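You operate a simulated robot arm through the tools that you are given. There is no shell and no other tool. Be economical: measure what you need, move in short steps, check, and stop when the job is done.

You run a simulated two-armed robot. Do the job below in one go: nothing can be reset, and whatever is moved stays where it is left.

JOB
Open the low drawer, take the green guide block on the top of the blue bench and put it away in the inside of the low drawer, then shut the drawer. Put the yellow tub on the top of the long steel bench. Push the lower drawer of the blue bench shut. Open the right door of the grey cupboard, put the blue paper roll on the top of the cream bench away on the second shelf from the bottom of the grey cupboard, then shut the door. Take the blue-label bottle with the red cap and leave it on the middle shelf of the open rack. Push the wash stand drawer shut. Take the grey canister on the top of the short steel bench and put it away on the second shelf from the bottom of the open rack. The order is free. Set down upright: green guide block, blue paper roll, blue-label bottle with the red cap, grey canister.

It is judged by the outcome, as a careful person would: the job done as asked, and still so three seconds after it is handed in. It fails if anything else is knocked over, pushed out of place, dropped, spilled or broken. A push-on lid holds only when it is set on centred and level and pressed home; a screw cap is set on level and turned clockwise until tight.

ROBOT AND FRAMES
Two 7-joint arms with fingered hands on one trunk, on a base that drives. Base frame: it is fixed to the floor where the robot stands at the start and does not move with it; the origin is under the middle of the robot, x ahead of it, y to its left, z up. Lengths are in m, angles in degrees, forces in N, time in s.
The left shoulder is at the start at [0.07, 0.166, 0.766], the right one opposite. With the tool pointing down near the work surface each hand reaches from about 0.1 to 0.9 m from the robot's upright axis, wherever it stands, measured 20 degrees to its own side. Places, roughly: blue paper roll (10x10x19 cm) [0.2, 3.6, 0.9]; blue-label bottle with the red cap (7x7x22 cm) [-9.5, 3.5, 0.9]; green guide block (9x4x5 cm) [-0.9, 6.5, 0.9]; grey canister (10x17x25 cm) [-9.7, 5.3, 0.9]; inside of the low drawer [1, 0.1, 0.2]; low drawer [1, 0, 0.2]; lower drawer of the blue bench [-1.1, 6.1, 0.5]; middle shelf of the open rack [-8.8, 0.4, 1]; right door of the grey cupboard [-8.9, 1.6, 1]; second shelf of the grey cupboard [-9.1, 1.3, 0.5]; second shelf of the open rack [-8.8, 0.4, 0.6]; top of the long steel bench [-5.6, 6.4, 0.8]; wash stand drawer [-9.8, 4.8, 0.8]; yellow tub (10x10x8 cm) [-0.6, 6.3, 0.9]. Payload 4.1 kg a hand.
Tool frame (each hand has its own): the origin (TCP) lies between the finger pads and is the grasp point; the fingertips stand 0.032 m ahead of it; z points along the fingers, y is the line along which they close. The gripper opens to 0.108 m. The gripper's body begins 0.038 m behind the TCP. The gripper is a hand of 4 fingers: y runs from the thumb to the fingers, the wrist lies at [-0.016, -0.108, -0.186] in the tool frame, and closing takes about 1.5 s.
Orientation is told as [roll, pitch, yaw] about the base's x, y, z axes, in that order, counted from this pose: with the fingers straight down and the wrist toward the robot, the tool's x, y and z point along [0, 1, 0], [1, 0, 0] and [0, 0, -1] of the base frame.

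CONTROLS
- The arms move only by the tool apply_moves. It takes "left_moves", "right_moves" or both (then of equal length, played together; a hand with none holds still); each is a list of rows, each a list of 6 numbers: the shift along the tool's x, y, z in units of 400 mm (1.0 is 400 mm), then the turn, a rotation vector about the tool's x, y, z in units of 45 degrees (1.0 is 45 degrees). In form: [[dx, dy, dz, rx, ry, rz], ...]. A call has 1 to 10 rows; each row is the pose to reach, as a shift and turn from the pose commanded when the call began, along the tool's axes at that moment. "left_claw" and "right_claw" are, for a hand that has rows, the finger opening in mm, from 0 to 108, set as the call begins (left out, the last holds). A call with a number of a shift or a turn outside -1 to 1 is refused whole. A row lasts 0.2 s, in which the tool goes at most 0.05 m and 8.6 degrees; a call with a longer step from one row to the next is refused whole, and so is a gripper value outside its range. Where a pose cannot be reached the arm comes as near as it can. A force on the tool above 40 N (or 10 N above the force at the start of the call, whichever is more), or a blocked arm, ends the call early, and 0.2 s more pass. The fingers move at their own pace (about 0.045 m/s each) and stop on an object; they squeeze with about 34 N. The grip force told is the motor's: it shows also when the fingers shut on nothing. Time passes only in rows, and 0.2 s behind the last, so rows that repeat a pose let the fingers close. It gives the time, the measured TCP pose, the force on the tool (base axes), the opening and the grip force at its end, in the units of the frame above (readings bear some noise), with the torque about the TCP (base axes, N m) and any sound that the robot's microphone picked up, and new pictures: "show" is both (left out), scene, wrist or none (wrist: the cameras of the hands that moved).
- Cameras (640 x 400 px; columns grow to the right, rows downward): "scene" is now at [0.1245, 0.0065, 0.9666]; the picture's right is [0.08, -1.00, -0.00], its down [-0.79, -0.06, -0.60] and it looks along [0.60, 0.05, -0.80] (base axes); focal length 254 px, centre (320, 200). "left" rides on the left gripper at [-0.064, -0.093, -0.132] in its tool frame; the picture's right is [-0.80, -0.28, 0.53], its down [0.55, -0.71, 0.45] and it looks along [0.25, 0.65, 0.72] (tool axes); focal length 247 px, centre (320, 200). "right" rides on the right gripper at [0.064, -0.092, -0.132] in its tool frame; the picture's right is [-0.80, 0.28, -0.53], its down [-0.55, -0.71, 0.45] and it looks along [-0.25, 0.65, 0.72] (tool axes); focal length 247 px, centre (320, 200). There is no depth. A picture from a camera that has moved, and an enlarged one, comes with that camera's place and axes in the base frame and with its lens.
- raise_lower(by): slides the trunk up (or, below 0, down) by that many m; the arms and the scene camera ride with it, the base frame stays. It gives what a move gives, with no picture.
- roll_base(legs): drives the robot by 1 to 6 legs, each [ahead, left, turn to the left] in m, m and degrees, along the robot's own axes; the way and the turn of a leg run together, so that a leg with both is an arc; at most 1.5 m and 180 degrees a leg. The arms and the cameras ride along, it lands a little off, and it stops where it bumps. It gives what a move gives, and a new picture of the scene camera.
- grasp_type(shape, hand): the hand has 4 fingers and takes this shape, open, in about a second: jaw (thumb against the fingers, like two jaws); tri (thumb and two fingers); tip (a fingertip pinch); poke (one finger out to press); point (the index stretched); flat (the hand flat); cup (the hand cupped); fist (a fist). The gripper value then closes the fingers along that shape, each until it touches; the sizes above hold for jaw. It gives what a move gives, with no picture.
- turn_head(pan, tilt): turns the head with the scene camera to pan (to the left, within 86 degrees either way) and tilt (down, from -29 to 69), counted from straight ahead of the robot. It gives what a move gives, and a new picture of the scene camera.
- close_up(camera, box): a new picture of the part [left, top, right, bottom] of that camera's present view, enlarged. It takes no simulated time.
- finish_job(): hands the job in; it is judged then, once.

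Work in short steps. Places have to be worked out from the pictures, the camera data and where the tool is seen: move nearer, look again, correct. Check each grasp and each placing, and mend what went wrong. You have 483 turns and 360 pictures in all, those below and enlarged ones among them. Open the grippers and draw the arms clear of the work before you hand the job in, unless the task says otherwise; then end with one line.

The tools are called after "Emit:" as a command line: name --argument value ..., lists and objects as JSON in quotes. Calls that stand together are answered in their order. apply_moves: Moves the arms, as the interface text tells. Its arguments: {"type":"object","properties":{"left_moves":{"type":"array","items":{"type":"array","items":{"type":"number"}}},"left_claw":{"type":"number"},"right_moves":{"type":"array","items":{"type":"array","items":{"type":"number"}}},"right_claw":{"type":"number"},"show":{"type":"string","enum":["both","scene","wrist","none"]}},"required":[]} The other tools are called the same way: raise_lower (by) slides the trunk up or down; grasp_type (shape, hand) gives the hand a shape; roll_base (legs) drives the base; turn_head (pan, tilt) turns the head that bears the scene camera; close_up (camera, box) takes an enlarged picture of a part of a camera's view; finish_job () hands the job in.

At the start:

```text
time: 0.0
left_tool_pos: [0.4997, 0.1882, 0.495]
left_orientation: [0.0, 0.0, -0.1]
left_force: [-1.1, -0.2, 0.6]
left_wrist_torque: [0.02, 0.03, -0.01]
left_opening: 0.1075
left_finger_force: 0.1
left_shape: jaw
right_tool_pos: [0.524, -0.2508, 0.4901]
right_orientation: [0.0, 0.0, 0.1]
right_force: [0.6, 0.5, 0.1]
right_wrist_torque: [0.02, 0.0, -0.01]
right_opening: 0.1079
right_finger_force: 0.1
right_shape: jaw
trunk travel left (down, up): [-0.273, 0.667]
robot x, y, heading: [-0.0018, -0.0019, 0.1]
head pan, tilt: [4.7, 52.9]
```

scene: 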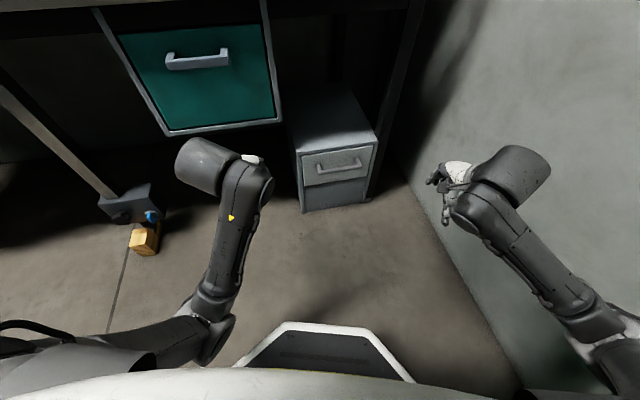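
right: 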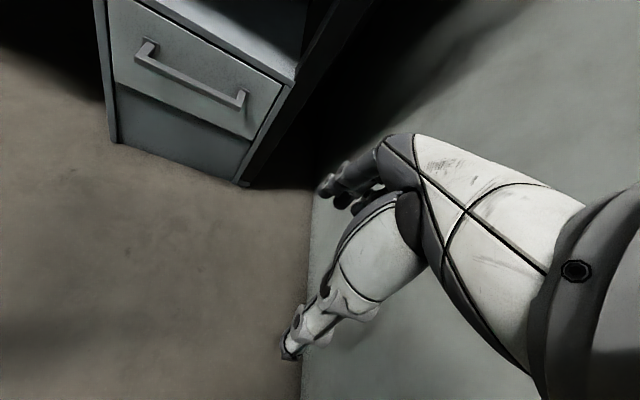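
left: 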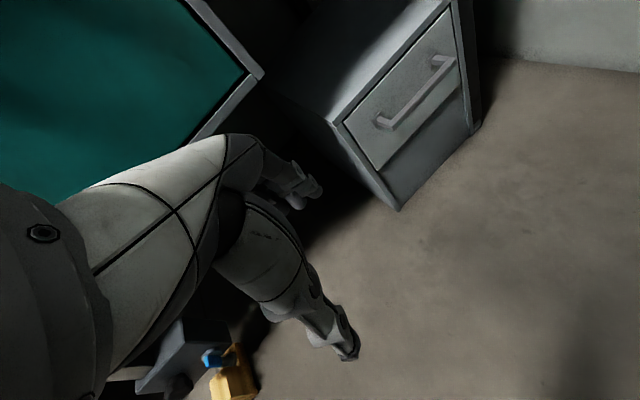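

I'll look around first, from the low grey pedestal drawer ahead to the rest of the area.

Emit:
turn_head --pan 0 --tilt 35

Emit:
turn_head --pan 80 --tilt 15

```text
time: 0.8
left_tool_pos: [0.4994, 0.1855, 0.4949]
left_orientation: [0.0, 0.0, 0.0]
left_force: [0.2, -0.1, 0.2]
left_wrist_torque: [-0.02, -0.01, -0.02]
left_opening: 0.1078
left_finger_force: 0.1
left_shape: jaw
right_tool_pos: [0.5228, -0.2505, 0.4905]
right_orientation: [0.0, 0.0, 0.0]
right_force: [0.7, 0.5, -0.1]
right_wrist_torque: [0.0, -0.02, -0.01]
right_opening: 0.1078
right_finger_force: 0.1
right_shape: jaw
trunk travel left (down, up): [-0.273, 0.667]
robot x, y, heading: [-0.0035, 0.0004, 0.0]
head pan, tilt: [0.0, 35.0]
camera scene: at [0.1385, 0.0005, 0.9921], right [0.0, -1.0, 0.0], down [-0.57, 0.0, -0.82], along [0.82, 0.0, -0.57], focal length 254 px, centre (320, 200)
```

scene: 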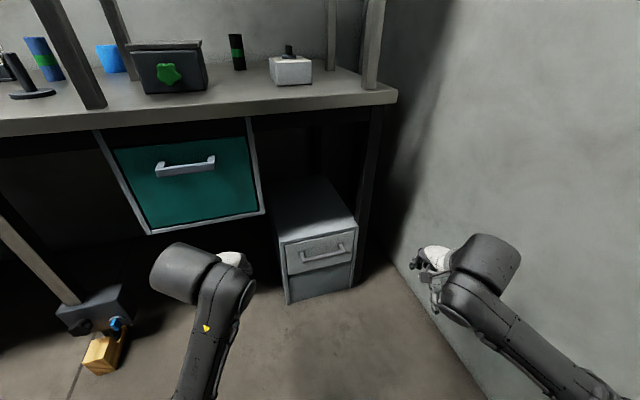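

```text
time: 2.3
left_tool_pos: [0.5005, 0.1859, 0.4954]
left_orientation: [0.0, -0.1, 0.1]
left_force: [0.3, 0.6, -0.2]
left_wrist_torque: [-0.01, 0.0, 0.02]
left_opening: 0.1076
left_finger_force: 0.0
left_shape: jaw
right_tool_pos: [0.5234, -0.2496, 0.4898]
right_orientation: [0.1, 0.1, 0.1]
right_force: [-0.4, 0.8, -0.3]
right_wrist_torque: [0.0, 0.0, 0.0]
right_opening: 0.1081
right_finger_force: 0.1
right_shape: jaw
trunk travel left (down, up): [-0.273, 0.667]
robot x, y, heading: [0.0001, -0.0006, 0.0]
head pan, tilt: [80.0, 15.0]
camera scene: at [0.0668, 0.0924, 1.0241], right [0.98, -0.17, 0.0], down [-0.05, -0.26, -0.97], along [0.17, 0.95, -0.26], focal length 254 px, centre (320, 200)
```

scene: 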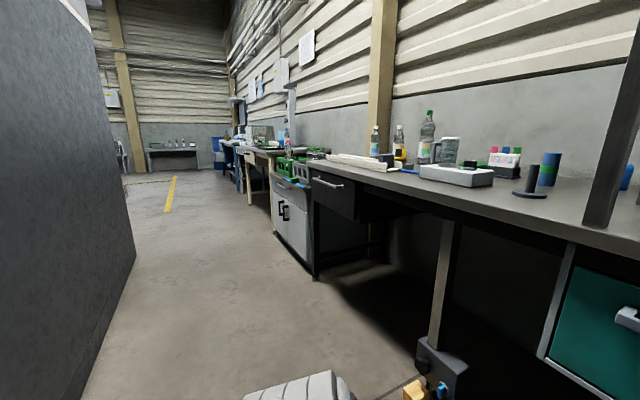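

The pedestal's front face looks turned about 15° and its handle is near [0.78, -0.01, 0.31]. I'll look at it more closely before reaching.

Emit:
turn_head --pan 0 --tilt 45

Emit:
close_up --camera "scene" --box '[250, 120, 410, 260]'

Emit:
close_up --camera "left" --box '[320, 0, 500, 220]'

```text
time: 3.9
left_tool_pos: [0.4988, 0.1881, 0.4949]
left_orientation: [0.1, 0.0, 0.0]
left_force: [-0.3, -0.7, 0.2]
left_wrist_torque: [0.01, 0.0, -0.01]
left_opening: 0.1076
left_finger_force: 0.0
left_shape: jaw
right_tool_pos: [0.5244, -0.2497, 0.4893]
right_orientation: [0.0, 0.0, -0.1]
right_force: [0.1, -0.1, -0.7]
right_wrist_torque: [-0.04, 0.01, -0.01]
right_opening: 0.1076
right_finger_force: 0.1
right_shape: jaw
trunk travel left (down, up): [-0.273, 0.667]
robot x, y, heading: [0.0015, -0.0022, 0.0]
head pan, tilt: [0.0, 45.0]
camera scene: at [0.1318, 0.0005, 0.9773], right [0.0, -1.0, 0.0], down [-0.71, 0.0, -0.71], along [0.71, 0.0, -0.71], focal length 254 px, centre (320, 200)
```

scene: 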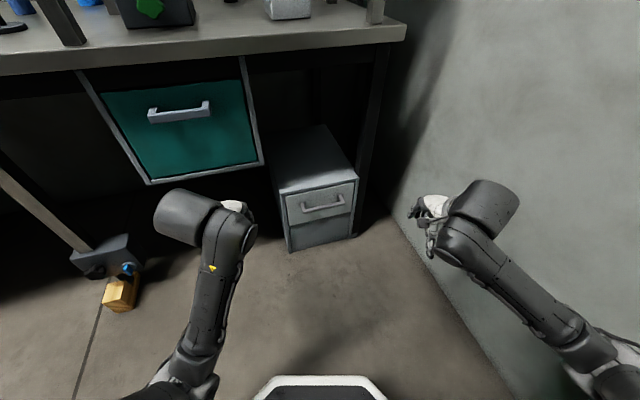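

```text
2.86 times, centred on (330, 190) of scene
camera zoom: at [0.1318, 0.0005, 0.9773], right [0.0, -1.0, 0.0], down [-0.71, 0.0, -0.71], along [0.71, 0.0, -0.71], focal length 725 px, centre (291, 229)
```

zoom: 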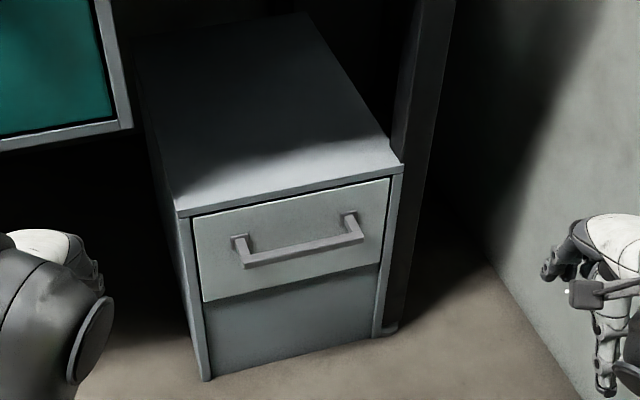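

```text
1.82 times, centred on (410, 110) of left
camera zoom: at [0.4071, 0.1232, 0.6268], right [-0.28, -0.8, -0.53], down [-0.71, 0.55, -0.45], along [0.65, 0.25, -0.72], focal length 449 px, centre (156, 364)
```

zoom: 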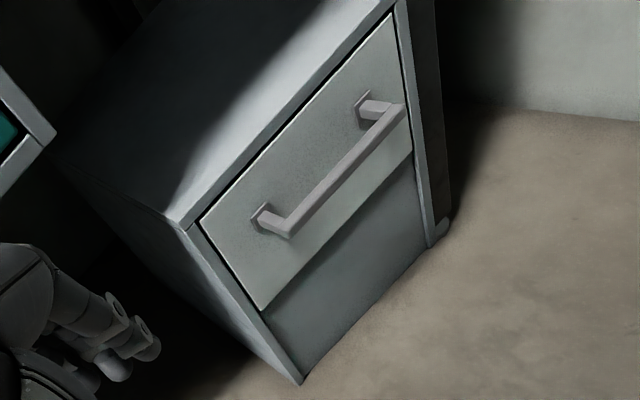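

The right shoulder lines up with the handle's normal: bar centre about [0.776, -0.017, 0.295], yaw 13°. I'll lower the trunk and bring the right hand in front of the bar.

Emit:
raise_lower --by -0.2

Emit:
apply_moves --right_moves '[[0.086, 0.056, 0, 0, 0, -0.05], [0.172, 0.112, 0, 0, 0, -0.1], [0.258, 0.169, 0, 0, 0, -0.15], [0.344, 0.225, 0, 0, 0, -0.2], [0.43, 0.281, 0, 0, 0, -0.25], [0.515, 0.3375, 0, 0, 0, -0.289]]' --right_claw 70 --show "none"

Emit:
apply_moves --right_moves '[[0, 0, 0, -0.18, 0, 0], [0, 0, 0, -0.36, 0, 0], [0, 0, 0, -0.54, 0, 0], [0, 0, 0, -0.72, 0, 0], [0, 0, 0, -0.9, 0, 0], [0, 0, 0, -1, 0, 0]]'

```text
time: 6.2
left_tool_pos: [0.4987, 0.1835, 0.4107]
left_orientation: [1.2, -1.6, -0.1]
left_force: [-0.1, 1.8, -0.2]
left_wrist_torque: [-0.03, -0.03, -0.03]
left_opening: 0.1078
left_finger_force: 0.1
left_shape: jaw
right_tool_pos: [0.5191, -0.2541, 0.3944]
right_orientation: [0.8, -1.1, 0.1]
right_force: [1.2, -0.3, 0.4]
right_wrist_torque: [0.0, 0.0, -0.01]
right_opening: 0.1078
right_finger_force: 0.0
right_shape: jaw
trunk travel left (down, up): [-0.16, 0.78]
robot x, y, heading: [0.001, -0.0037, -0.2]
head pan, tilt: [0.0, 45.0]
stopped: the arm was blocked; the commanded pose is now the measured one
```

```text
time: 7.6
left_tool_pos: [0.4981, 0.1813, 0.4113]
left_orientation: [1.4, -1.8, -0.2]
left_force: [-0.4, -0.4, 0.0]
left_wrist_torque: [-0.01, 0.0, -0.02]
left_opening: 0.1076
left_finger_force: 0.0
left_shape: jaw
right_tool_pos: [0.6542, -0.0497, 0.3976]
right_orientation: [0.8, -1.3, 13.0]
right_force: [0.1, -0.2, 0.2]
right_wrist_torque: [0.0, -0.01, 0.0]
right_opening: 0.0703
right_finger_force: 0.0
right_shape: jaw
trunk travel left (down, up): [-0.16, 0.78]
robot x, y, heading: [-0.0009, 0.0011, 0.0]
head pan, tilt: [0.0, 45.0]
```

```text
time: 9.2
left_tool_pos: [0.4991, 0.1823, 0.4121]
left_orientation: [1.4, -1.9, -0.1]
left_force: [0.3, 0.5, -0.2]
left_wrist_torque: [0.02, 0.01, 0.03]
left_opening: 0.1075
left_finger_force: 0.1
left_shape: jaw
right_tool_pos: [0.6672, -0.0642, 0.4198]
right_orientation: [-4.4, -48.5, 16.3]
right_force: [0.1, 0.4, 0.8]
right_wrist_torque: [0.02, 0.01, 0.0]
right_opening: 0.0701
right_finger_force: 0.0
right_shape: jaw
trunk travel left (down, up): [-0.16, 0.78]
robot x, y, heading: [0.0007, 0.001, 0.1]
head pan, tilt: [0.0, 45.0]
stopped in row 6 (right hand): the arm was blocked; the commanded pose is now the measured one
camera scene: at [0.1187, -0.0121, 0.8774], right [0.0, -1.0, -0.02], down [-0.69, 0.01, -0.72], along [0.72, 0.01, -0.69], focal length 254 px, centre (320, 200)
camera right: at [0.4957, -0.0354, 0.4334], right [-0.03, -0.8, 0.6], down [0.0, -0.61, -0.8], along [1.0, -0.03, 0.02], focal length 247 px, centre (320, 200)
```

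scene: 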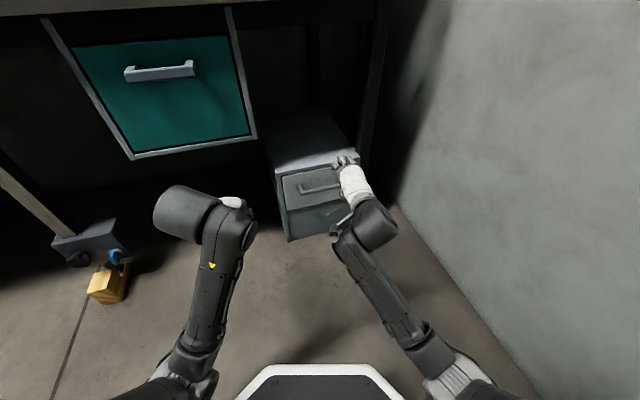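
right: 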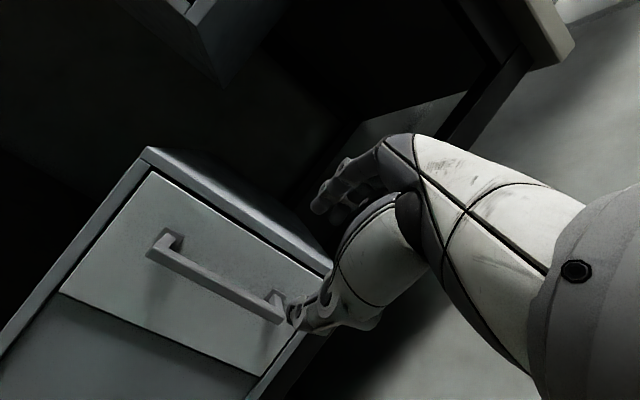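

The trunk stopped partway, but the hand is at pitch -48° in front of and above the bar, and the bar stands off by about 5 cm. I'll line up and advance most of the way along the fingers, then check.

Emit:
apply_moves --right_moves '[[0.03, -0.02, 0.05, 0, 0, 0], [0.069, -0.0385, 0.15, 0, 0, 0], [0.069, -0.0385, 0.24, 0, 0, 0]]' --right_claw 55 --show "wrist"

Emit:
close_up --camera "scene" --box '[250, 120, 410, 260]'

```text
time: 9.9
left_tool_pos: [0.501, 0.1831, 0.4114]
left_orientation: [1.3, -1.9, -0.1]
left_force: [0.0, 0.2, -0.6]
left_wrist_torque: [0.0, 0.02, 0.0]
left_opening: 0.1078
left_finger_force: 0.1
left_shape: jaw
right_tool_pos: [0.7176, -0.1221, 0.3553]
right_orientation: [-20.9, -46.5, 25.5]
right_force: [0.0, 0.8, -1.0]
right_wrist_torque: [0.04, -0.04, -0.01]
right_opening: 0.055
right_finger_force: 0.0
right_shape: jaw
trunk travel left (down, up): [-0.16, 0.78]
robot x, y, heading: [-0.0022, -0.0025, 0.2]
head pan, tilt: [0.0, 45.0]
stopped in row 3 (right hand): the arm was blocked; the commanded pose is now the measured one
camera right: at [0.5468, -0.0847, 0.3567], right [-0.1, -0.66, 0.74], down [0.0, -0.75, -0.66], along [1.0, -0.07, 0.07], focal length 247 px, centre (320, 200)
```

right: 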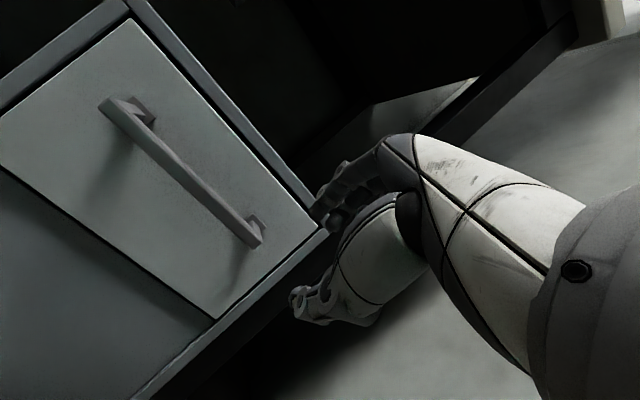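

```text
2.86 times, centred on (330, 190) of scene
camera zoom: at [0.1187, -0.0113, 0.8773], right [0.0, -1.0, -0.02], down [-0.69, 0.01, -0.72], along [0.72, 0.01, -0.69], focal length 725 px, centre (291, 229)
```

zoom: 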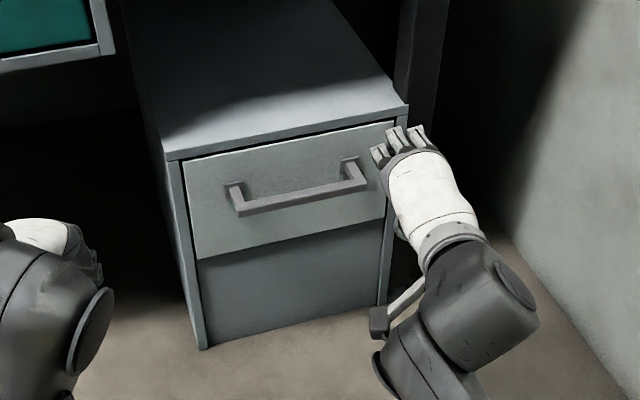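

The wrist reached its limit at that tilt, so I'll back out and take the bar from above with a mild tilt instead.

Emit:
apply_moves --right_moves '[[-0.008, 0.015, -0.095, 0.12, 0.05, 0.018], [-0.016, 0.031, -0.19, 0.24, 0.1, 0.036], [0.045, 0.085, -0.15, 0.37, 0.153, 0.055], [0.1, 0.14, -0.115, 0.49, 0.205, 0.074], [0.15, 0.19, -0.085, 0.61, 0.256, 0.092], [0.1915, 0.237, -0.059, 0.731, 0.307, 0.111], [0.1915, 0.237, -0.059, 0.731, 0.307, 0.111]]' --right_claw 60 --show "wrist"

Emit:
close_up --camera "scene" --box '[250, 120, 410, 260]'

```text
time: 11.5
left_tool_pos: [0.5065, 0.1928, 0.3965]
left_orientation: [1.8, -1.5, 0.0]
left_force: [0.5, -0.2, -1.3]
left_wrist_torque: [-0.01, 0.0, -0.02]
left_opening: 0.1079
left_finger_force: 0.0
left_shape: jaw
right_tool_pos: [0.7504, -0.0181, 0.3985]
right_orientation: [-0.6, -13.7, 13.0]
right_force: [0.6, -0.7, 0.2]
right_wrist_torque: [0.0, -0.02, 0.01]
right_opening: 0.0599
right_finger_force: 0.0
right_shape: jaw
trunk travel left (down, up): [-0.16, 0.78]
robot x, y, heading: [-0.0045, -0.0023, -0.1]
head pan, tilt: [0.0, 45.0]
camera right: at [0.6153, 0.0191, 0.5031], right [0.32, -0.74, 0.59], down [-0.44, -0.67, -0.6], along [0.84, -0.07, -0.54], focal length 247 px, centre (320, 200)
```

right: 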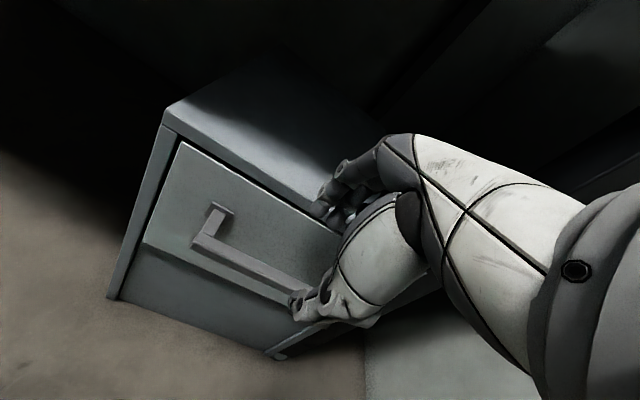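

```text
2.86 times, centred on (330, 190) of scene
camera zoom: at [0.1298, -0.0022, 0.866], right [0.0, -1.0, 0.0], down [-0.71, 0.0, -0.71], along [0.71, 0.0, -0.71], focal length 725 px, centre (291, 229)
```

zoom: 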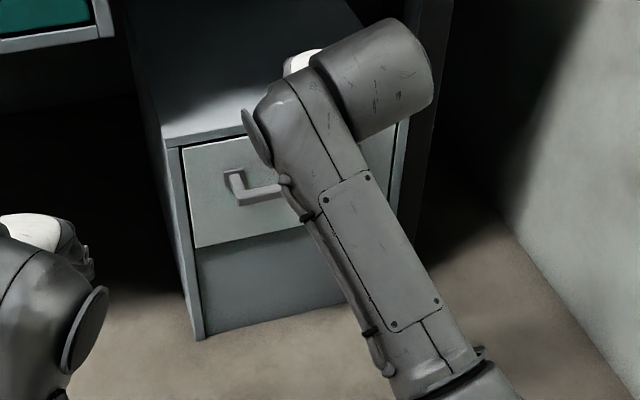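

Pose is good now. I'll narrow the opening to 45 mm and descend along the fingers, straddling the bar.

Emit:
apply_moves --right_moves '[[0, -0.015, 0, 0, 0, 0], [0, -0.015, 0.08, 0, 0, 0], [0, -0.015, 0.13, 0, 0, 0]]' --right_claw 45 --show "wrist"

Emit:
close_up --camera "right" --box '[180, 130, 400, 330]'

```text
time: 12.3
left_tool_pos: [0.5077, 0.1938, 0.3971]
left_orientation: [1.8, -1.8, 0.1]
left_force: [-0.3, 0.1, -0.7]
left_wrist_torque: [0.0, 0.01, 0.0]
left_opening: 0.1077
left_finger_force: 0.0
left_shape: jaw
right_tool_pos: [0.7571, -0.0172, 0.3511]
right_orientation: [-0.7, -14.2, 13.1]
right_force: [-17.1, -5.1, 15.7]
right_wrist_torque: [0.16, -1.33, -0.24]
right_opening: 0.0439
right_finger_force: 0.0
right_shape: jaw
trunk travel left (down, up): [-0.16, 0.78]
robot x, y, heading: [0.0016, -0.0014, 0.1]
head pan, tilt: [0.0, 45.0]
camera right: at [0.6208, 0.0199, 0.4531], right [0.32, -0.74, 0.6], down [-0.44, -0.67, -0.6], along [0.84, -0.07, -0.53], focal length 247 px, centre (320, 200)
```

right: 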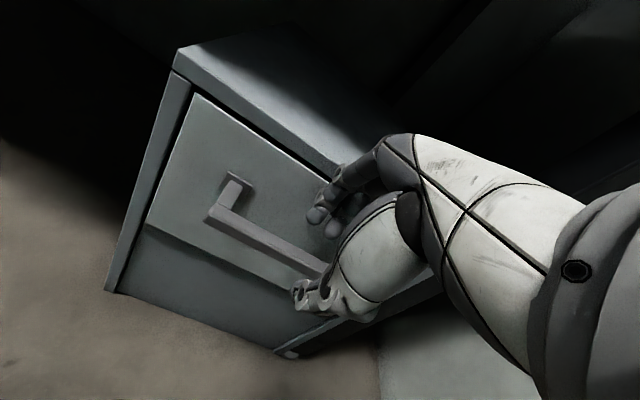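

```text
2.00 times, centred on (290, 230) of right
camera zoom: at [0.6208, 0.0199, 0.4531], right [0.32, -0.74, 0.6], down [-0.44, -0.67, -0.6], along [0.84, -0.07, -0.53], focal length 494 px, centre (380, 140)
```

zoom: 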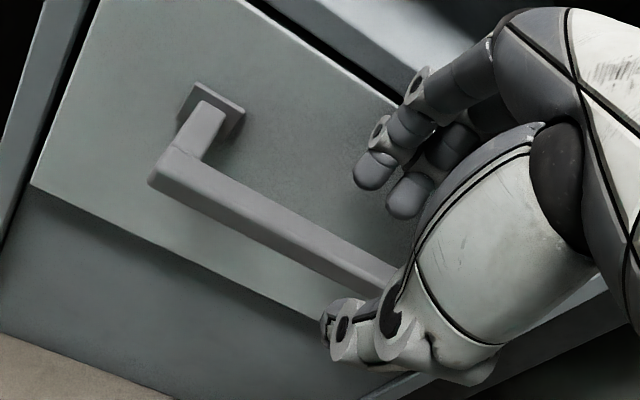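

The fingers' backs brush the cabinet front, so I'll shift back about 12 mm and continue down.

Emit:
apply_moves --right_moves '[[0, -0.03, 0, 0, 0, 0], [0, -0.03, 0.05, 0, 0, 0], [0, -0.03, 0.09, 0, 0, 0]]' --right_claw 45 --show "none"

Emit:
close_up --camera "right" --box '[180, 130, 400, 330]'

```text
time: 13.1
left_tool_pos: [0.5085, 0.1944, 0.396]
left_orientation: [1.6, -1.6, 0.1]
left_force: [0.4, -0.8, 0.1]
left_wrist_torque: [0.03, 0.03, 0.0]
left_opening: 0.1077
left_finger_force: 0.0
left_shape: jaw
right_tool_pos: [0.7553, -0.0179, 0.3084]
right_orientation: [-0.7, -13.9, 13.1]
right_force: [-6.5, -0.9, 1.9]
right_wrist_torque: [0.07, -0.29, -0.08]
right_opening: 0.0445
right_finger_force: 0.0
right_shape: jaw
trunk travel left (down, up): [-0.16, 0.78]
robot x, y, heading: [0.0005, -0.0016, 0.0]
head pan, tilt: [0.0, 45.0]
```

```text
2.00 times, centred on (290, 230) of right
camera zoom: at [0.6193, 0.0196, 0.4126], right [0.32, -0.74, 0.59], down [-0.44, -0.67, -0.6], along [0.84, -0.07, -0.54], focal length 494 px, centre (380, 140)
```

zoom: 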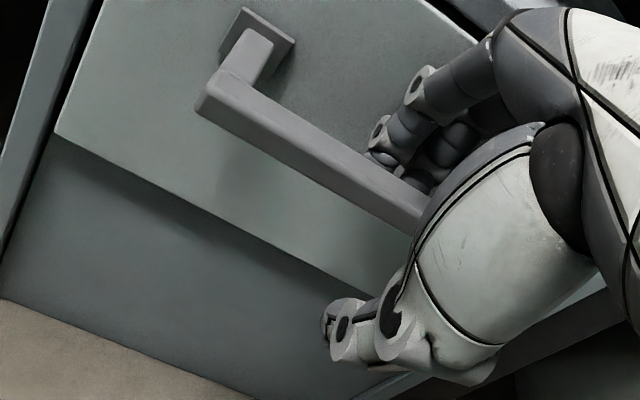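

The fingers are behind the bar with the thumb in front. I'll close on it.

Emit:
apply_moves --right_moves '[[0, 0, 0, 0, 0, 0], [0, 0, 0, 0, 0, 0], [0, 0, 0, 0, 0, 0], [0, 0, 0, 0, 0, 0], [0, 0, 0, 0, 0, 0]]' --right_claw 0 --show "none"

Emit:
close_up --camera "right" --box '[180, 130, 400, 330]'

```text
time: 14.3
left_tool_pos: [0.5089, 0.1932, 0.3943]
left_orientation: [1.8, -1.5, -0.1]
left_force: [0.1, -1.2, 1.0]
left_wrist_torque: [0.0, 0.0, -0.04]
left_opening: 0.108
left_finger_force: 0.1
left_shape: jaw
right_tool_pos: [0.7543, -0.0178, 0.3065]
right_orientation: [-0.7, -13.6, 13.1]
right_force: [-0.8, -1.6, -6.3]
right_wrist_torque: [-0.07, -0.01, 0.15]
right_opening: 0.0086
right_finger_force: 34.1
right_shape: jaw
trunk travel left (down, up): [-0.16, 0.78]
robot x, y, heading: [0.0004, 0.0, -0.0]
head pan, tilt: [0.0, 45.0]
```

```text
2.00 times, centred on (290, 230) of right
camera zoom: at [0.6198, 0.0197, 0.4112], right [0.32, -0.74, 0.59], down [-0.44, -0.67, -0.59], along [0.84, -0.07, -0.54], focal length 494 px, centre (380, 140)
```

zoom: 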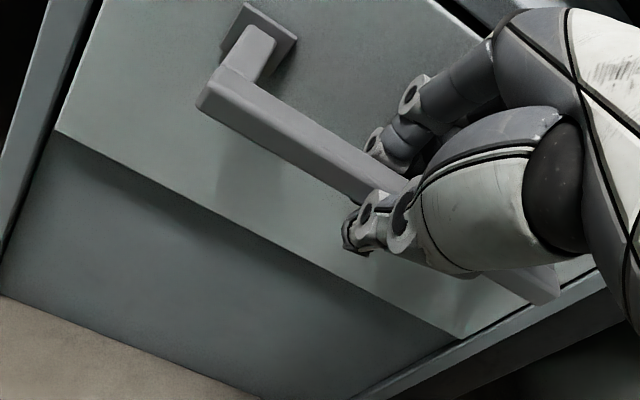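

Grip holds on the bar. I'll pull straight out along the drawer's normal by about 25 cm.

Emit:
apply_moves --right_moves '[[0, -0.08, -0.0195, 0, 0, 0], [0, -0.16, -0.039, 0, 0, 0], [0, -0.24, -0.0585, 0, 0, 0], [0, -0.32, -0.078, 0, 0, 0], [0, -0.4, -0.0975, 0, 0, 0], [0, -0.48, -0.117, 0, 0, 0], [0, -0.56, -0.1365, 0, 0, 0], [0, -0.607, -0.148, 0, 0, 0]]' --show "scene"

```text
time: 15.2
left_tool_pos: [0.5082, 0.1936, 0.3952]
left_orientation: [1.5, -1.7, 0.0]
left_force: [-0.8, -0.3, 0.5]
left_wrist_torque: [0.03, -0.02, -0.02]
left_opening: 0.1076
left_finger_force: 0.1
left_shape: jaw
right_tool_pos: [0.6476, -0.0491, 0.3088]
right_orientation: [-1.8, -13.2, 13.1]
right_force: [0.7, -5.7, -26.4]
right_wrist_torque: [-0.25, 0.42, 0.14]
right_opening: 0.0069
right_finger_force: 33.8
right_shape: jaw
trunk travel left (down, up): [-0.16, 0.78]
robot x, y, heading: [0.0018, -0.0002, -0.1]
head pan, tilt: [0.0, 45.0]
stopped in row 4 (right hand): the force on the tool passed its limit at 60 N (the readings are from after the stop); the commanded pose is now the measured one
camera scene: at [0.1308, 0.0017, 0.8648], right [0.0, -1.0, 0.0], down [-0.71, 0.0, -0.71], along [0.71, 0.0, -0.71], focal length 254 px, centre (320, 200)
```

scene: 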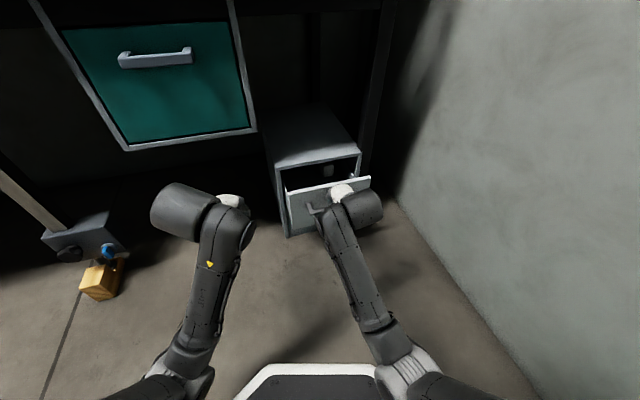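

The drawer came out 11 cm with some vertical load building. I'll continue pulling slightly lower and along the measured 16° direction.

Emit:
apply_moves --right_moves '[[0, 0, 0.012, 0, 0, 0], [-0.004, -0.06, 0.0, 0, 0, 0], [-0.008, -0.12, -0.012, 0, 0, 0], [-0.012, -0.18, -0.026, 0, 0, 0], [-0.016, -0.24, -0.04, 0, 0, 0], [-0.02, -0.3, -0.055, 0, 0, 0], [-0.022, -0.34, -0.066, 0, 0, 0]]' --show "scene"

```text
time: 15.7
left_tool_pos: [0.5074, 0.195, 0.3956]
left_orientation: [1.5, -1.6, -0.1]
left_force: [-0.3, 0.2, 0.5]
left_wrist_torque: [0.0, 0.02, -0.01]
left_opening: 0.1076
left_finger_force: 0.2
left_shape: jaw
right_tool_pos: [0.6466, -0.0489, 0.3102]
right_orientation: [-2.1, -13.3, 13.3]
right_force: [0.3, -3.5, -31.5]
right_wrist_torque: [-0.24, 0.44, 0.11]
right_opening: 0.0069
right_finger_force: 33.8
right_shape: jaw
trunk travel left (down, up): [-0.16, 0.78]
robot x, y, heading: [0.0024, -0.0042, -0.1]
head pan, tilt: [0.0, 45.0]
stopped in row 2 (right hand): the force on the tool passed its limit at 55 N (the readings are from after the stop); the commanded pose is now the measured one
camera scene: at [0.1308, 0.002, 0.8653], right [0.0, -1.0, 0.0], down [-0.71, 0.0, -0.71], along [0.71, 0.0, -0.71], focal length 254 px, centre (320, 200)
```

scene: 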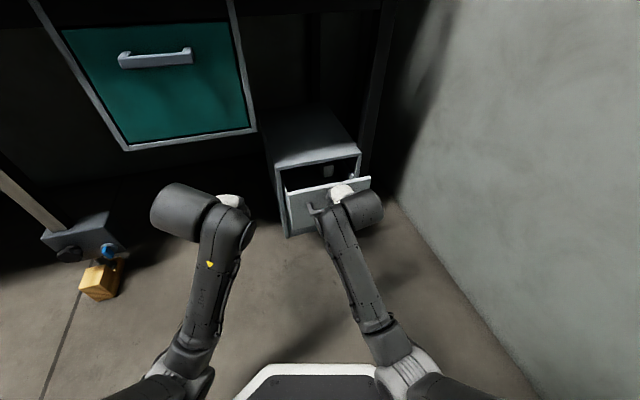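

There's a persistent 30 N downward load on the tool. I'll release and see where the hand relaxes and how far the drawer is out.

Emit:
apply_moves --right_moves '[[0, 0, 0, 0, 0, 0], [0, 0, 0, 0, 0, 0], [0, 0, 0, 0, 0, 0], [0, 0, 0, 0, 0, 0]]' --right_claw 40 --show "none"

Emit:
close_up --camera "scene" --box '[250, 90, 410, 260]'

Emit:
close_up --camera "right" --box '[100, 60, 460, 330]'

```text
time: 16.7
left_tool_pos: [0.5081, 0.1932, 0.3946]
left_orientation: [1.5, -1.7, -0.1]
left_force: [-1.3, -0.3, 0.6]
left_wrist_torque: [-0.01, 0.0, 0.0]
left_opening: 0.1079
left_finger_force: 0.0
left_shape: jaw
right_tool_pos: [0.6464, -0.0478, 0.3139]
right_orientation: [-2.0, -14.0, 13.5]
right_force: [-0.4, 0.0, 1.2]
right_wrist_torque: [0.01, -0.07, -0.01]
right_opening: 0.0392
right_finger_force: 0.0
right_shape: jaw
trunk travel left (down, up): [-0.16, 0.78]
robot x, y, heading: [-0.0014, 0.0008, -0.0]
head pan, tilt: [0.0, 45.0]
```

```text
2.35 times, centred on (330, 175) of scene
camera zoom: at [0.1298, 0.0016, 0.8654], right [0.0, -1.0, 0.0], down [-0.71, 0.0, -0.71], along [0.71, 0.0, -0.71], focal length 597 px, centre (296, 259)
```

zoom: 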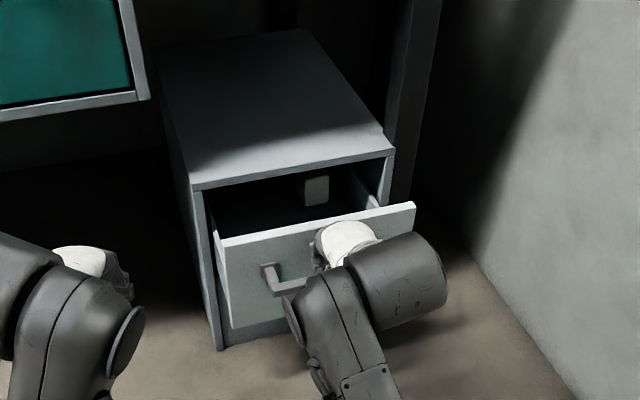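

```text
1.48 times, centred on (280, 195) of right
camera zoom: at [0.5109, -0.0093, 0.4152], right [0.32, -0.72, 0.61], down [-0.43, -0.68, -0.58], along [0.84, -0.08, -0.53], focal length 366 px, centre (379, 207)
```

zoom: 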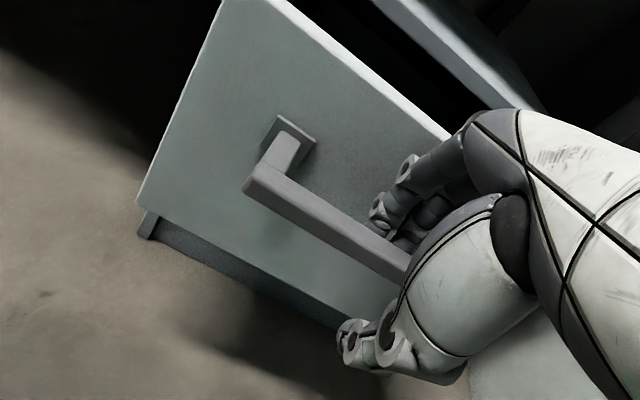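

Drawer is about 12 cm out. I'll hook the fingers behind the bar loosely, without clamping, and pull further to see whether it moves.

Emit:
apply_moves --right_moves '[[0, -0.06, -0.005, 0, 0, 0], [-0.004, -0.12, -0.02, 0, 0, 0], [-0.008, -0.18, -0.034, 0, 0, 0], [-0.012, -0.24, -0.049, 0, 0, 0], [-0.016, -0.3, -0.063, 0, 0, 0], [-0.02, -0.36, -0.078, 0, 0, 0]]' --right_claw 30 --show "none"

Emit:
close_up --camera "scene" --box '[250, 90, 410, 260]'

```text
time: 17.8
left_tool_pos: [0.5047, 0.1956, 0.407]
left_orientation: [1.0, -2.4, -0.1]
left_force: [0.9, 0.5, 0.4]
left_wrist_torque: [0.02, -0.02, 0.0]
left_opening: 0.1078
left_finger_force: 0.1
left_shape: jaw
right_tool_pos: [0.5887, -0.0556, 0.4011]
right_orientation: [-5.7, -22.9, 17.3]
right_force: [-0.8, 0.5, 0.6]
right_wrist_torque: [-0.02, -0.01, 0.0]
right_opening: 0.0298
right_finger_force: 0.0
right_shape: jaw
trunk travel left (down, up): [-0.16, 0.78]
robot x, y, heading: [0.0019, -0.0016, 0.0]
head pan, tilt: [0.0, 45.0]
stopped in row 5 (right hand): the arm was blocked; the commanded pose is now the measured one
```

```text
2.35 times, centred on (330, 175) of scene
camera zoom: at [0.1207, 0.0072, 0.8751], right [0.0, -1.0, 0.01], down [-0.7, -0.01, -0.72], along [0.72, -0.01, -0.7], focal length 597 px, centre (296, 259)
```

zoom: 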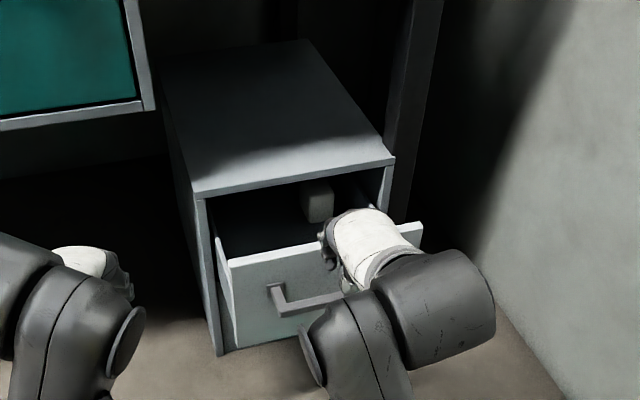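

The arm runs out of workspace this close to the base, so the robot should stand further back. I'll lift the hand clear and roll back 0.3 m.

Emit:
apply_moves --right_moves '[[0, 0.03, -0.09, 0, 0, 0], [0, 0.06, -0.18, 0, 0, 0]]' --show "none"

Emit:
roll_base --legs '[[-0.3, 0, 0]]'

Emit:
raise_lower --by -0.14

```text
time: 18.4
left_tool_pos: [0.5101, 0.1933, 0.3905]
left_orientation: [1.9, -1.7, -0.2]
left_force: [0.2, 0.0, -0.5]
left_wrist_torque: [-0.04, 0.02, 0.0]
left_opening: 0.1079
left_finger_force: 0.1
left_shape: jaw
right_tool_pos: [0.5893, -0.0625, 0.4575]
right_orientation: [-5.9, -22.4, 16.9]
right_force: [1.3, -0.1, -2.7]
right_wrist_torque: [0.08, 0.01, 0.07]
right_opening: 0.03
right_finger_force: 0.0
right_shape: jaw
trunk travel left (down, up): [-0.16, 0.78]
robot x, y, heading: [-0.0023, -0.0009, 0.2]
head pan, tilt: [0.0, 45.0]
```

```text
time: 19.8
left_tool_pos: [0.3797, 0.2085, 0.3945]
left_orientation: [1.6, -1.7, 1.0]
left_force: [0.1, 0.0, -0.2]
left_wrist_torque: [0.01, 0.02, -0.02]
left_opening: 0.1076
left_finger_force: 0.0
left_shape: jaw
right_tool_pos: [0.4658, -0.0447, 0.4618]
right_orientation: [-6.3, -22.6, 17.9]
right_force: [-0.4, -0.3, -0.2]
right_wrist_torque: [0.01, -0.01, 0.0]
right_opening: 0.0298
right_finger_force: 0.0
right_shape: jaw
trunk travel left (down, up): [-0.16, 0.78]
robot x, y, heading: [-0.1243, 0.0065, 1.0]
head pan, tilt: [0.0, 45.0]
stopped in leg 1: the robot was blocked; the commanded pose is now the measured one
camera scene: at [0.0073, 0.008, 0.8651], right [0.02, -1.0, 0.0], down [-0.71, -0.01, -0.71], along [0.71, 0.01, -0.71], focal length 254 px, centre (320, 200)
```

scene: 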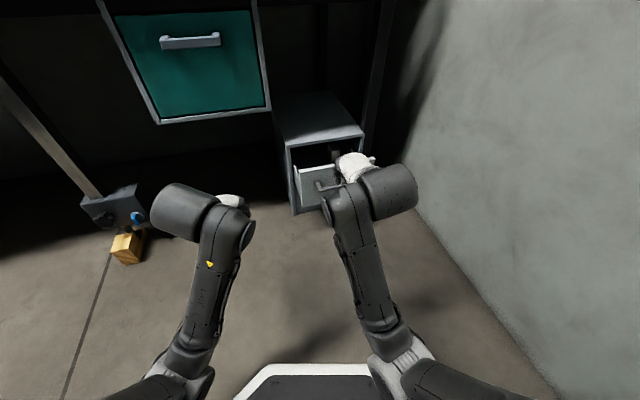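

```text
time: 21.7
left_tool_pos: [0.3803, 0.2117, 0.3921]
left_orientation: [2.1, -3.5, 0.8]
left_force: [0.1, 0.1, 0.4]
left_wrist_torque: [0.01, -0.01, 0.0]
left_opening: 0.1078
left_finger_force: 0.0
left_shape: jaw
right_tool_pos: [0.4633, -0.0409, 0.4605]
right_orientation: [-6.9, -24.0, 18.6]
right_force: [0.2, -0.4, -0.2]
right_wrist_torque: [0.0, -0.01, -0.02]
right_opening: 0.0299
right_finger_force: 0.0
right_shape: jaw
trunk travel left (down, up): [-0.137, 0.803]
robot x, y, heading: [-0.1244, 0.0081, 1.0]
head pan, tilt: [0.0, 45.0]
stopped: the arm was blocked; the commanded pose is now the measured one
```

The robot backs into something after 12 cm, but that already gives room. I'll relocate the bar from the current views.

Emit:
close_up --camera "scene" --box '[250, 90, 410, 230]'

Emit:
close_up --camera "right" --box '[0, 0, 640, 400]'

Emit:
close_up --camera "left" --box '[160, 0, 640, 300]'

```text
2.86 times, centred on (330, 160) of scene
camera zoom: at [-0.0042, 0.0109, 0.8508], right [0.02, -1.0, 0.0], down [-0.7, -0.01, -0.72], along [0.72, 0.01, -0.7], focal length 725 px, centre (291, 314)
```

zoom: 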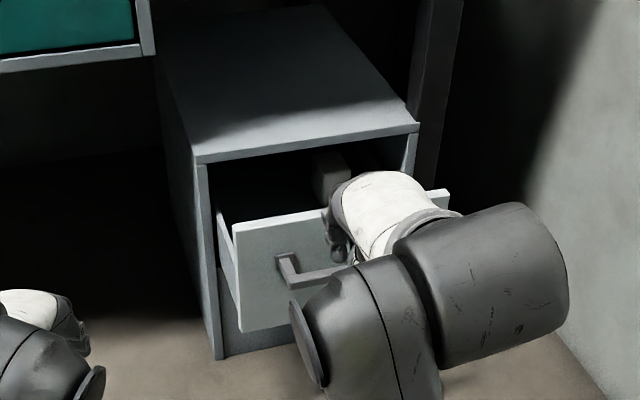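

```text
1.00 times, centred on (320, 200) of right (not enlarged: the box is as wide or as high as the picture)
camera zoom: at [0.308, -0.0075, 0.5353], right [0.24, -0.69, 0.69], down [-0.28, -0.72, -0.63], along [0.93, -0.04, -0.36], focal length 247 px, centre (320, 200)
```

zoom: 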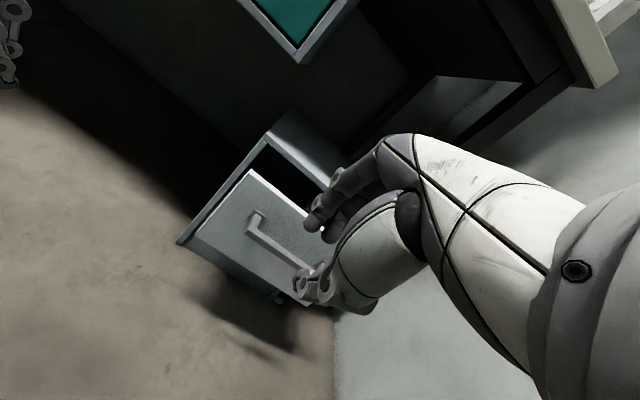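

```text
1.33 times, centred on (400, 150) of left
camera zoom: at [0.2815, 0.142, 0.5146], right [-0.24, -0.78, -0.58], down [-0.69, 0.56, -0.47], along [0.69, 0.29, -0.67], focal length 329 px, centre (213, 267)
```

zoom: 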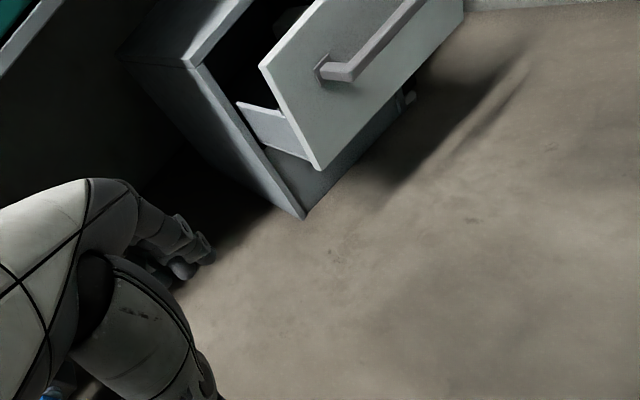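

The bar moved about 157 mm along a 13.6° direction, so its centre is now near [0.623, -0.054, 0.295]. I'll move above it in the orientation that worked before.

Emit:
apply_moves --right_moves '[[-0.027, 0.045, 0.067, 0.058, 0.028, 0.026], [-0.054, 0.09, 0.134, 0.115, 0.056, 0.052], [-0.081, 0.134, 0.202, 0.173, 0.085, 0.078], [-0.1085, 0.179, 0.2695, 0.231, 0.113, 0.104], [-0.1085, 0.179, 0.2695, 0.231, 0.113, 0.104]]' --right_claw 45 --show "wrist"

```text
time: 22.9
left_tool_pos: [0.3846, 0.2113, 0.3774]
left_orientation: [2.3, -2.4, 0.9]
left_force: [0.7, 0.3, 0.0]
left_wrist_torque: [-0.01, 0.02, 0.03]
left_opening: 0.1077
left_finger_force: 0.1
left_shape: jaw
right_tool_pos: [0.5854, -0.0627, 0.3815]
right_orientation: [0.3, -13.4, 12.8]
right_force: [-0.1, -0.1, -0.1]
right_wrist_torque: [-0.01, -0.02, 0.02]
right_opening: 0.0446
right_finger_force: 0.1
right_shape: jaw
trunk travel left (down, up): [-0.137, 0.803]
robot x, y, heading: [-0.126, 0.0061, 0.8]
head pan, tilt: [0.0, 45.0]
camera right: at [0.4529, -0.0262, 0.4872], right [0.33, -0.75, 0.58], down [-0.45, -0.66, -0.6], along [0.83, -0.06, -0.55], focal length 247 px, centre (320, 200)
```

right: 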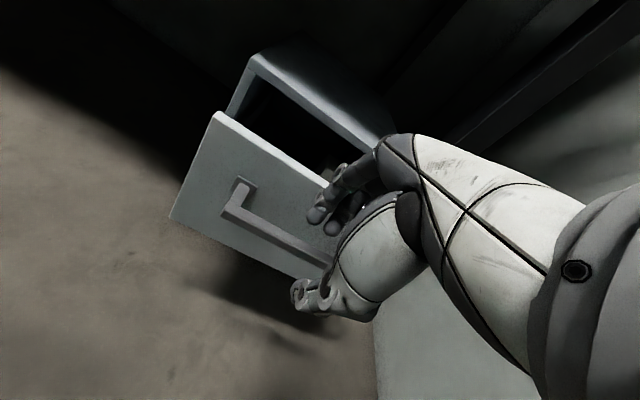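

Alignment looks like the earlier good one. I'll descend to the bar and close.

Emit:
apply_moves --right_moves '[[0, -0.01, 0.09, 0, 0, 0], [0, -0.01, 0.18, 0, 0, 0]]' --show "none"

Emit:
close_up --camera "right" --box '[180, 130, 400, 330]'

```text
time: 23.5
left_tool_pos: [0.3849, 0.2093, 0.3772]
left_orientation: [2.2, -2.6, 0.8]
left_force: [0.5, 0.4, -0.1]
left_wrist_torque: [0.0, -0.01, -0.01]
left_opening: 0.1077
left_finger_force: 0.1
left_shape: jaw
right_tool_pos: [0.599, -0.0585, 0.3078]
right_orientation: [0.4, -13.2, 12.8]
right_force: [0.8, -1.5, 0.5]
right_wrist_torque: [0.01, 0.02, 0.0]
right_opening: 0.045
right_finger_force: 0.1
right_shape: jaw
trunk travel left (down, up): [-0.137, 0.803]
robot x, y, heading: [-0.1236, 0.0078, 0.5]
head pan, tilt: [0.0, 45.0]
```

```text
2.00 times, centred on (290, 230) of right
camera zoom: at [0.4653, -0.0231, 0.4151], right [0.33, -0.75, 0.58], down [-0.45, -0.66, -0.6], along [0.83, -0.06, -0.55], focal length 494 px, centre (380, 140)
```

zoom: 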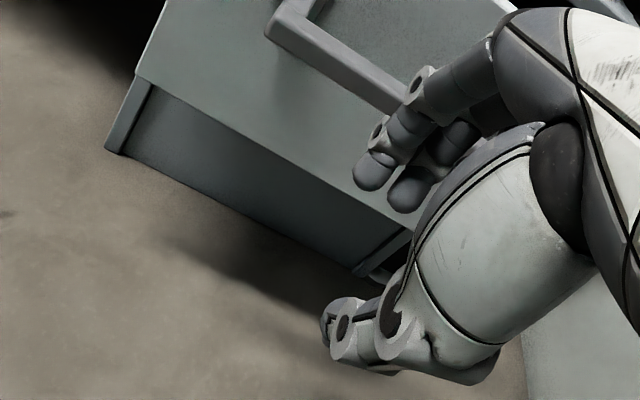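

The bar is about 5 cm further in than I estimated. I'll lift over it, go forward 5 cm and descend again.

Emit:
apply_moves --right_moves '[[0, 0, -0.11, 0, 0, 0], [0, 0, -0.22, 0, 0, 0], [0, 0.07, -0.205, 0, 0, 0], [0.008, 0.128, -0.19, 0, 0, 0], [0.008, 0.128, -0.08, 0, 0, 0]]' --show "none"

Emit:
close_up --camera "right" --box '[180, 130, 400, 330]'

```text
time: 24.7
left_tool_pos: [0.3843, 0.2108, 0.3771]
left_orientation: [2.4, -2.5, 0.9]
left_force: [-0.6, 0.9, 0.5]
left_wrist_torque: [-0.03, 0.03, 0.01]
left_opening: 0.1078
left_finger_force: 0.0
left_shape: jaw
right_tool_pos: [0.6398, -0.0452, 0.3532]
right_orientation: [0.4, -13.2, 13.0]
right_force: [-0.9, -0.2, -0.1]
right_wrist_torque: [0.01, -0.01, 0.01]
right_opening: 0.0451
right_finger_force: 0.0
right_shape: jaw
trunk travel left (down, up): [-0.137, 0.803]
robot x, y, heading: [-0.1244, 0.0055, 1.0]
head pan, tilt: [0.0, 45.0]
```

```text
2.00 times, centred on (290, 230) of right
camera zoom: at [0.5054, -0.0105, 0.4594], right [0.33, -0.75, 0.58], down [-0.45, -0.66, -0.6], along [0.83, -0.06, -0.55], focal length 494 px, centre (380, 140)
```

zoom: 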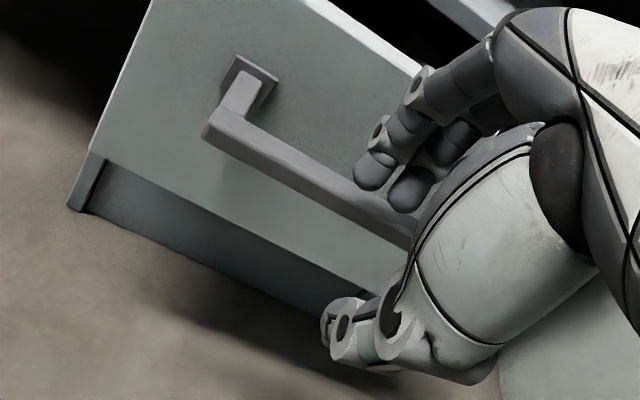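

Needs about 8 mm more forward while descending.

Emit:
apply_moves --right_moves '[[0, 0.022, 0.0, 0, 0, 0], [0.004, 0.022, 0.06, 0, 0, 0], [0.004, 0.022, 0.115, 0, 0, 0]]' --show "none"

Emit:
close_up --camera "right" --box '[180, 130, 400, 330]'

```text
time: 25.5
left_tool_pos: [0.3845, 0.2104, 0.379]
left_orientation: [2.3, -2.7, 0.7]
left_force: [0.5, -0.5, 0.3]
left_wrist_torque: [0.03, 0.0, 0.02]
left_opening: 0.1079
left_finger_force: 0.1
left_shape: jaw
right_tool_pos: [0.6621, -0.0388, 0.3302]
right_orientation: [0.0, -15.3, 12.9]
right_force: [0.2, 0.3, 20.8]
right_wrist_torque: [0.18, -0.83, 0.04]
right_opening: 0.0479
right_finger_force: 0.0
right_shape: jaw
trunk travel left (down, up): [-0.137, 0.803]
robot x, y, heading: [-0.1272, 0.0062, 1.0]
head pan, tilt: [0.0, 45.0]
stopped in row 3 (right hand): the force on the tool passed its limit at 46 N (the readings are from after the stop); the commanded pose is now the measured one
```

```text
2.00 times, centred on (290, 230) of right
camera zoom: at [0.5242, -0.0032, 0.4318], right [0.31, -0.75, 0.59], down [-0.42, -0.66, -0.62], along [0.85, -0.06, -0.52], focal length 494 px, centre (380, 140)
```

zoom: 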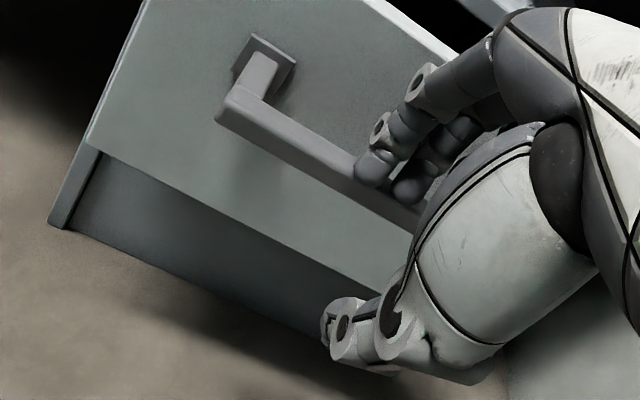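

A fingertip landed on top of the bar. I'll lift, go 18 mm further forward and descend.

Emit:
apply_moves --right_moves '[[0, 0, -0.05, 0, 0, 0], [0, 0.05, -0.04, 0.03, 0, 0], [0, 0.047, 0.01, 0.03, 0, 0], [0, 0.045, 0.05, 0.03, 0, 0]]' --show "none"

Emit:
close_up --camera "right" --box '[180, 130, 400, 330]'

```text
time: 26.5
left_tool_pos: [0.384, 0.2108, 0.3781]
left_orientation: [2.2, -2.5, 0.7]
left_force: [-0.6, -0.9, -0.2]
left_wrist_torque: [-0.03, 0.01, 0.02]
left_opening: 0.1076
left_finger_force: 0.0
left_shape: jaw
right_tool_pos: [0.6827, -0.0332, 0.3086]
right_orientation: [0.2, -13.2, 13.0]
right_force: [0.0, -1.0, -0.2]
right_wrist_torque: [0.0, 0.02, 0.01]
right_opening: 0.0449
right_finger_force: 0.0
right_shape: jaw
trunk travel left (down, up): [-0.137, 0.803]
robot x, y, heading: [-0.1235, 0.0047, 1.1]
head pan, tilt: [0.0, 45.0]
```

```text
2.00 times, centred on (290, 230) of right
camera zoom: at [0.5493, 0.0022, 0.414], right [0.33, -0.74, 0.58], down [-0.45, -0.67, -0.6], along [0.83, -0.06, -0.55], focal length 494 px, centre (380, 140)
```

zoom: 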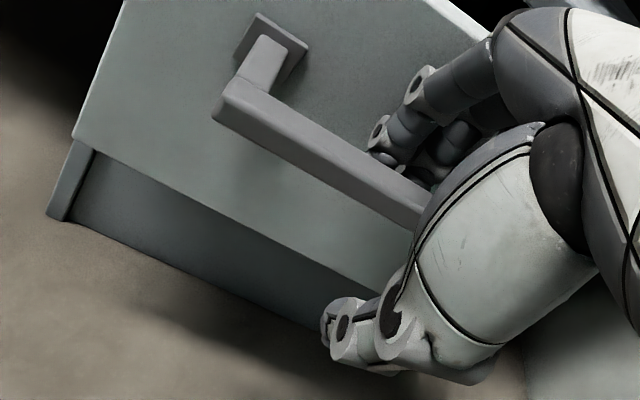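

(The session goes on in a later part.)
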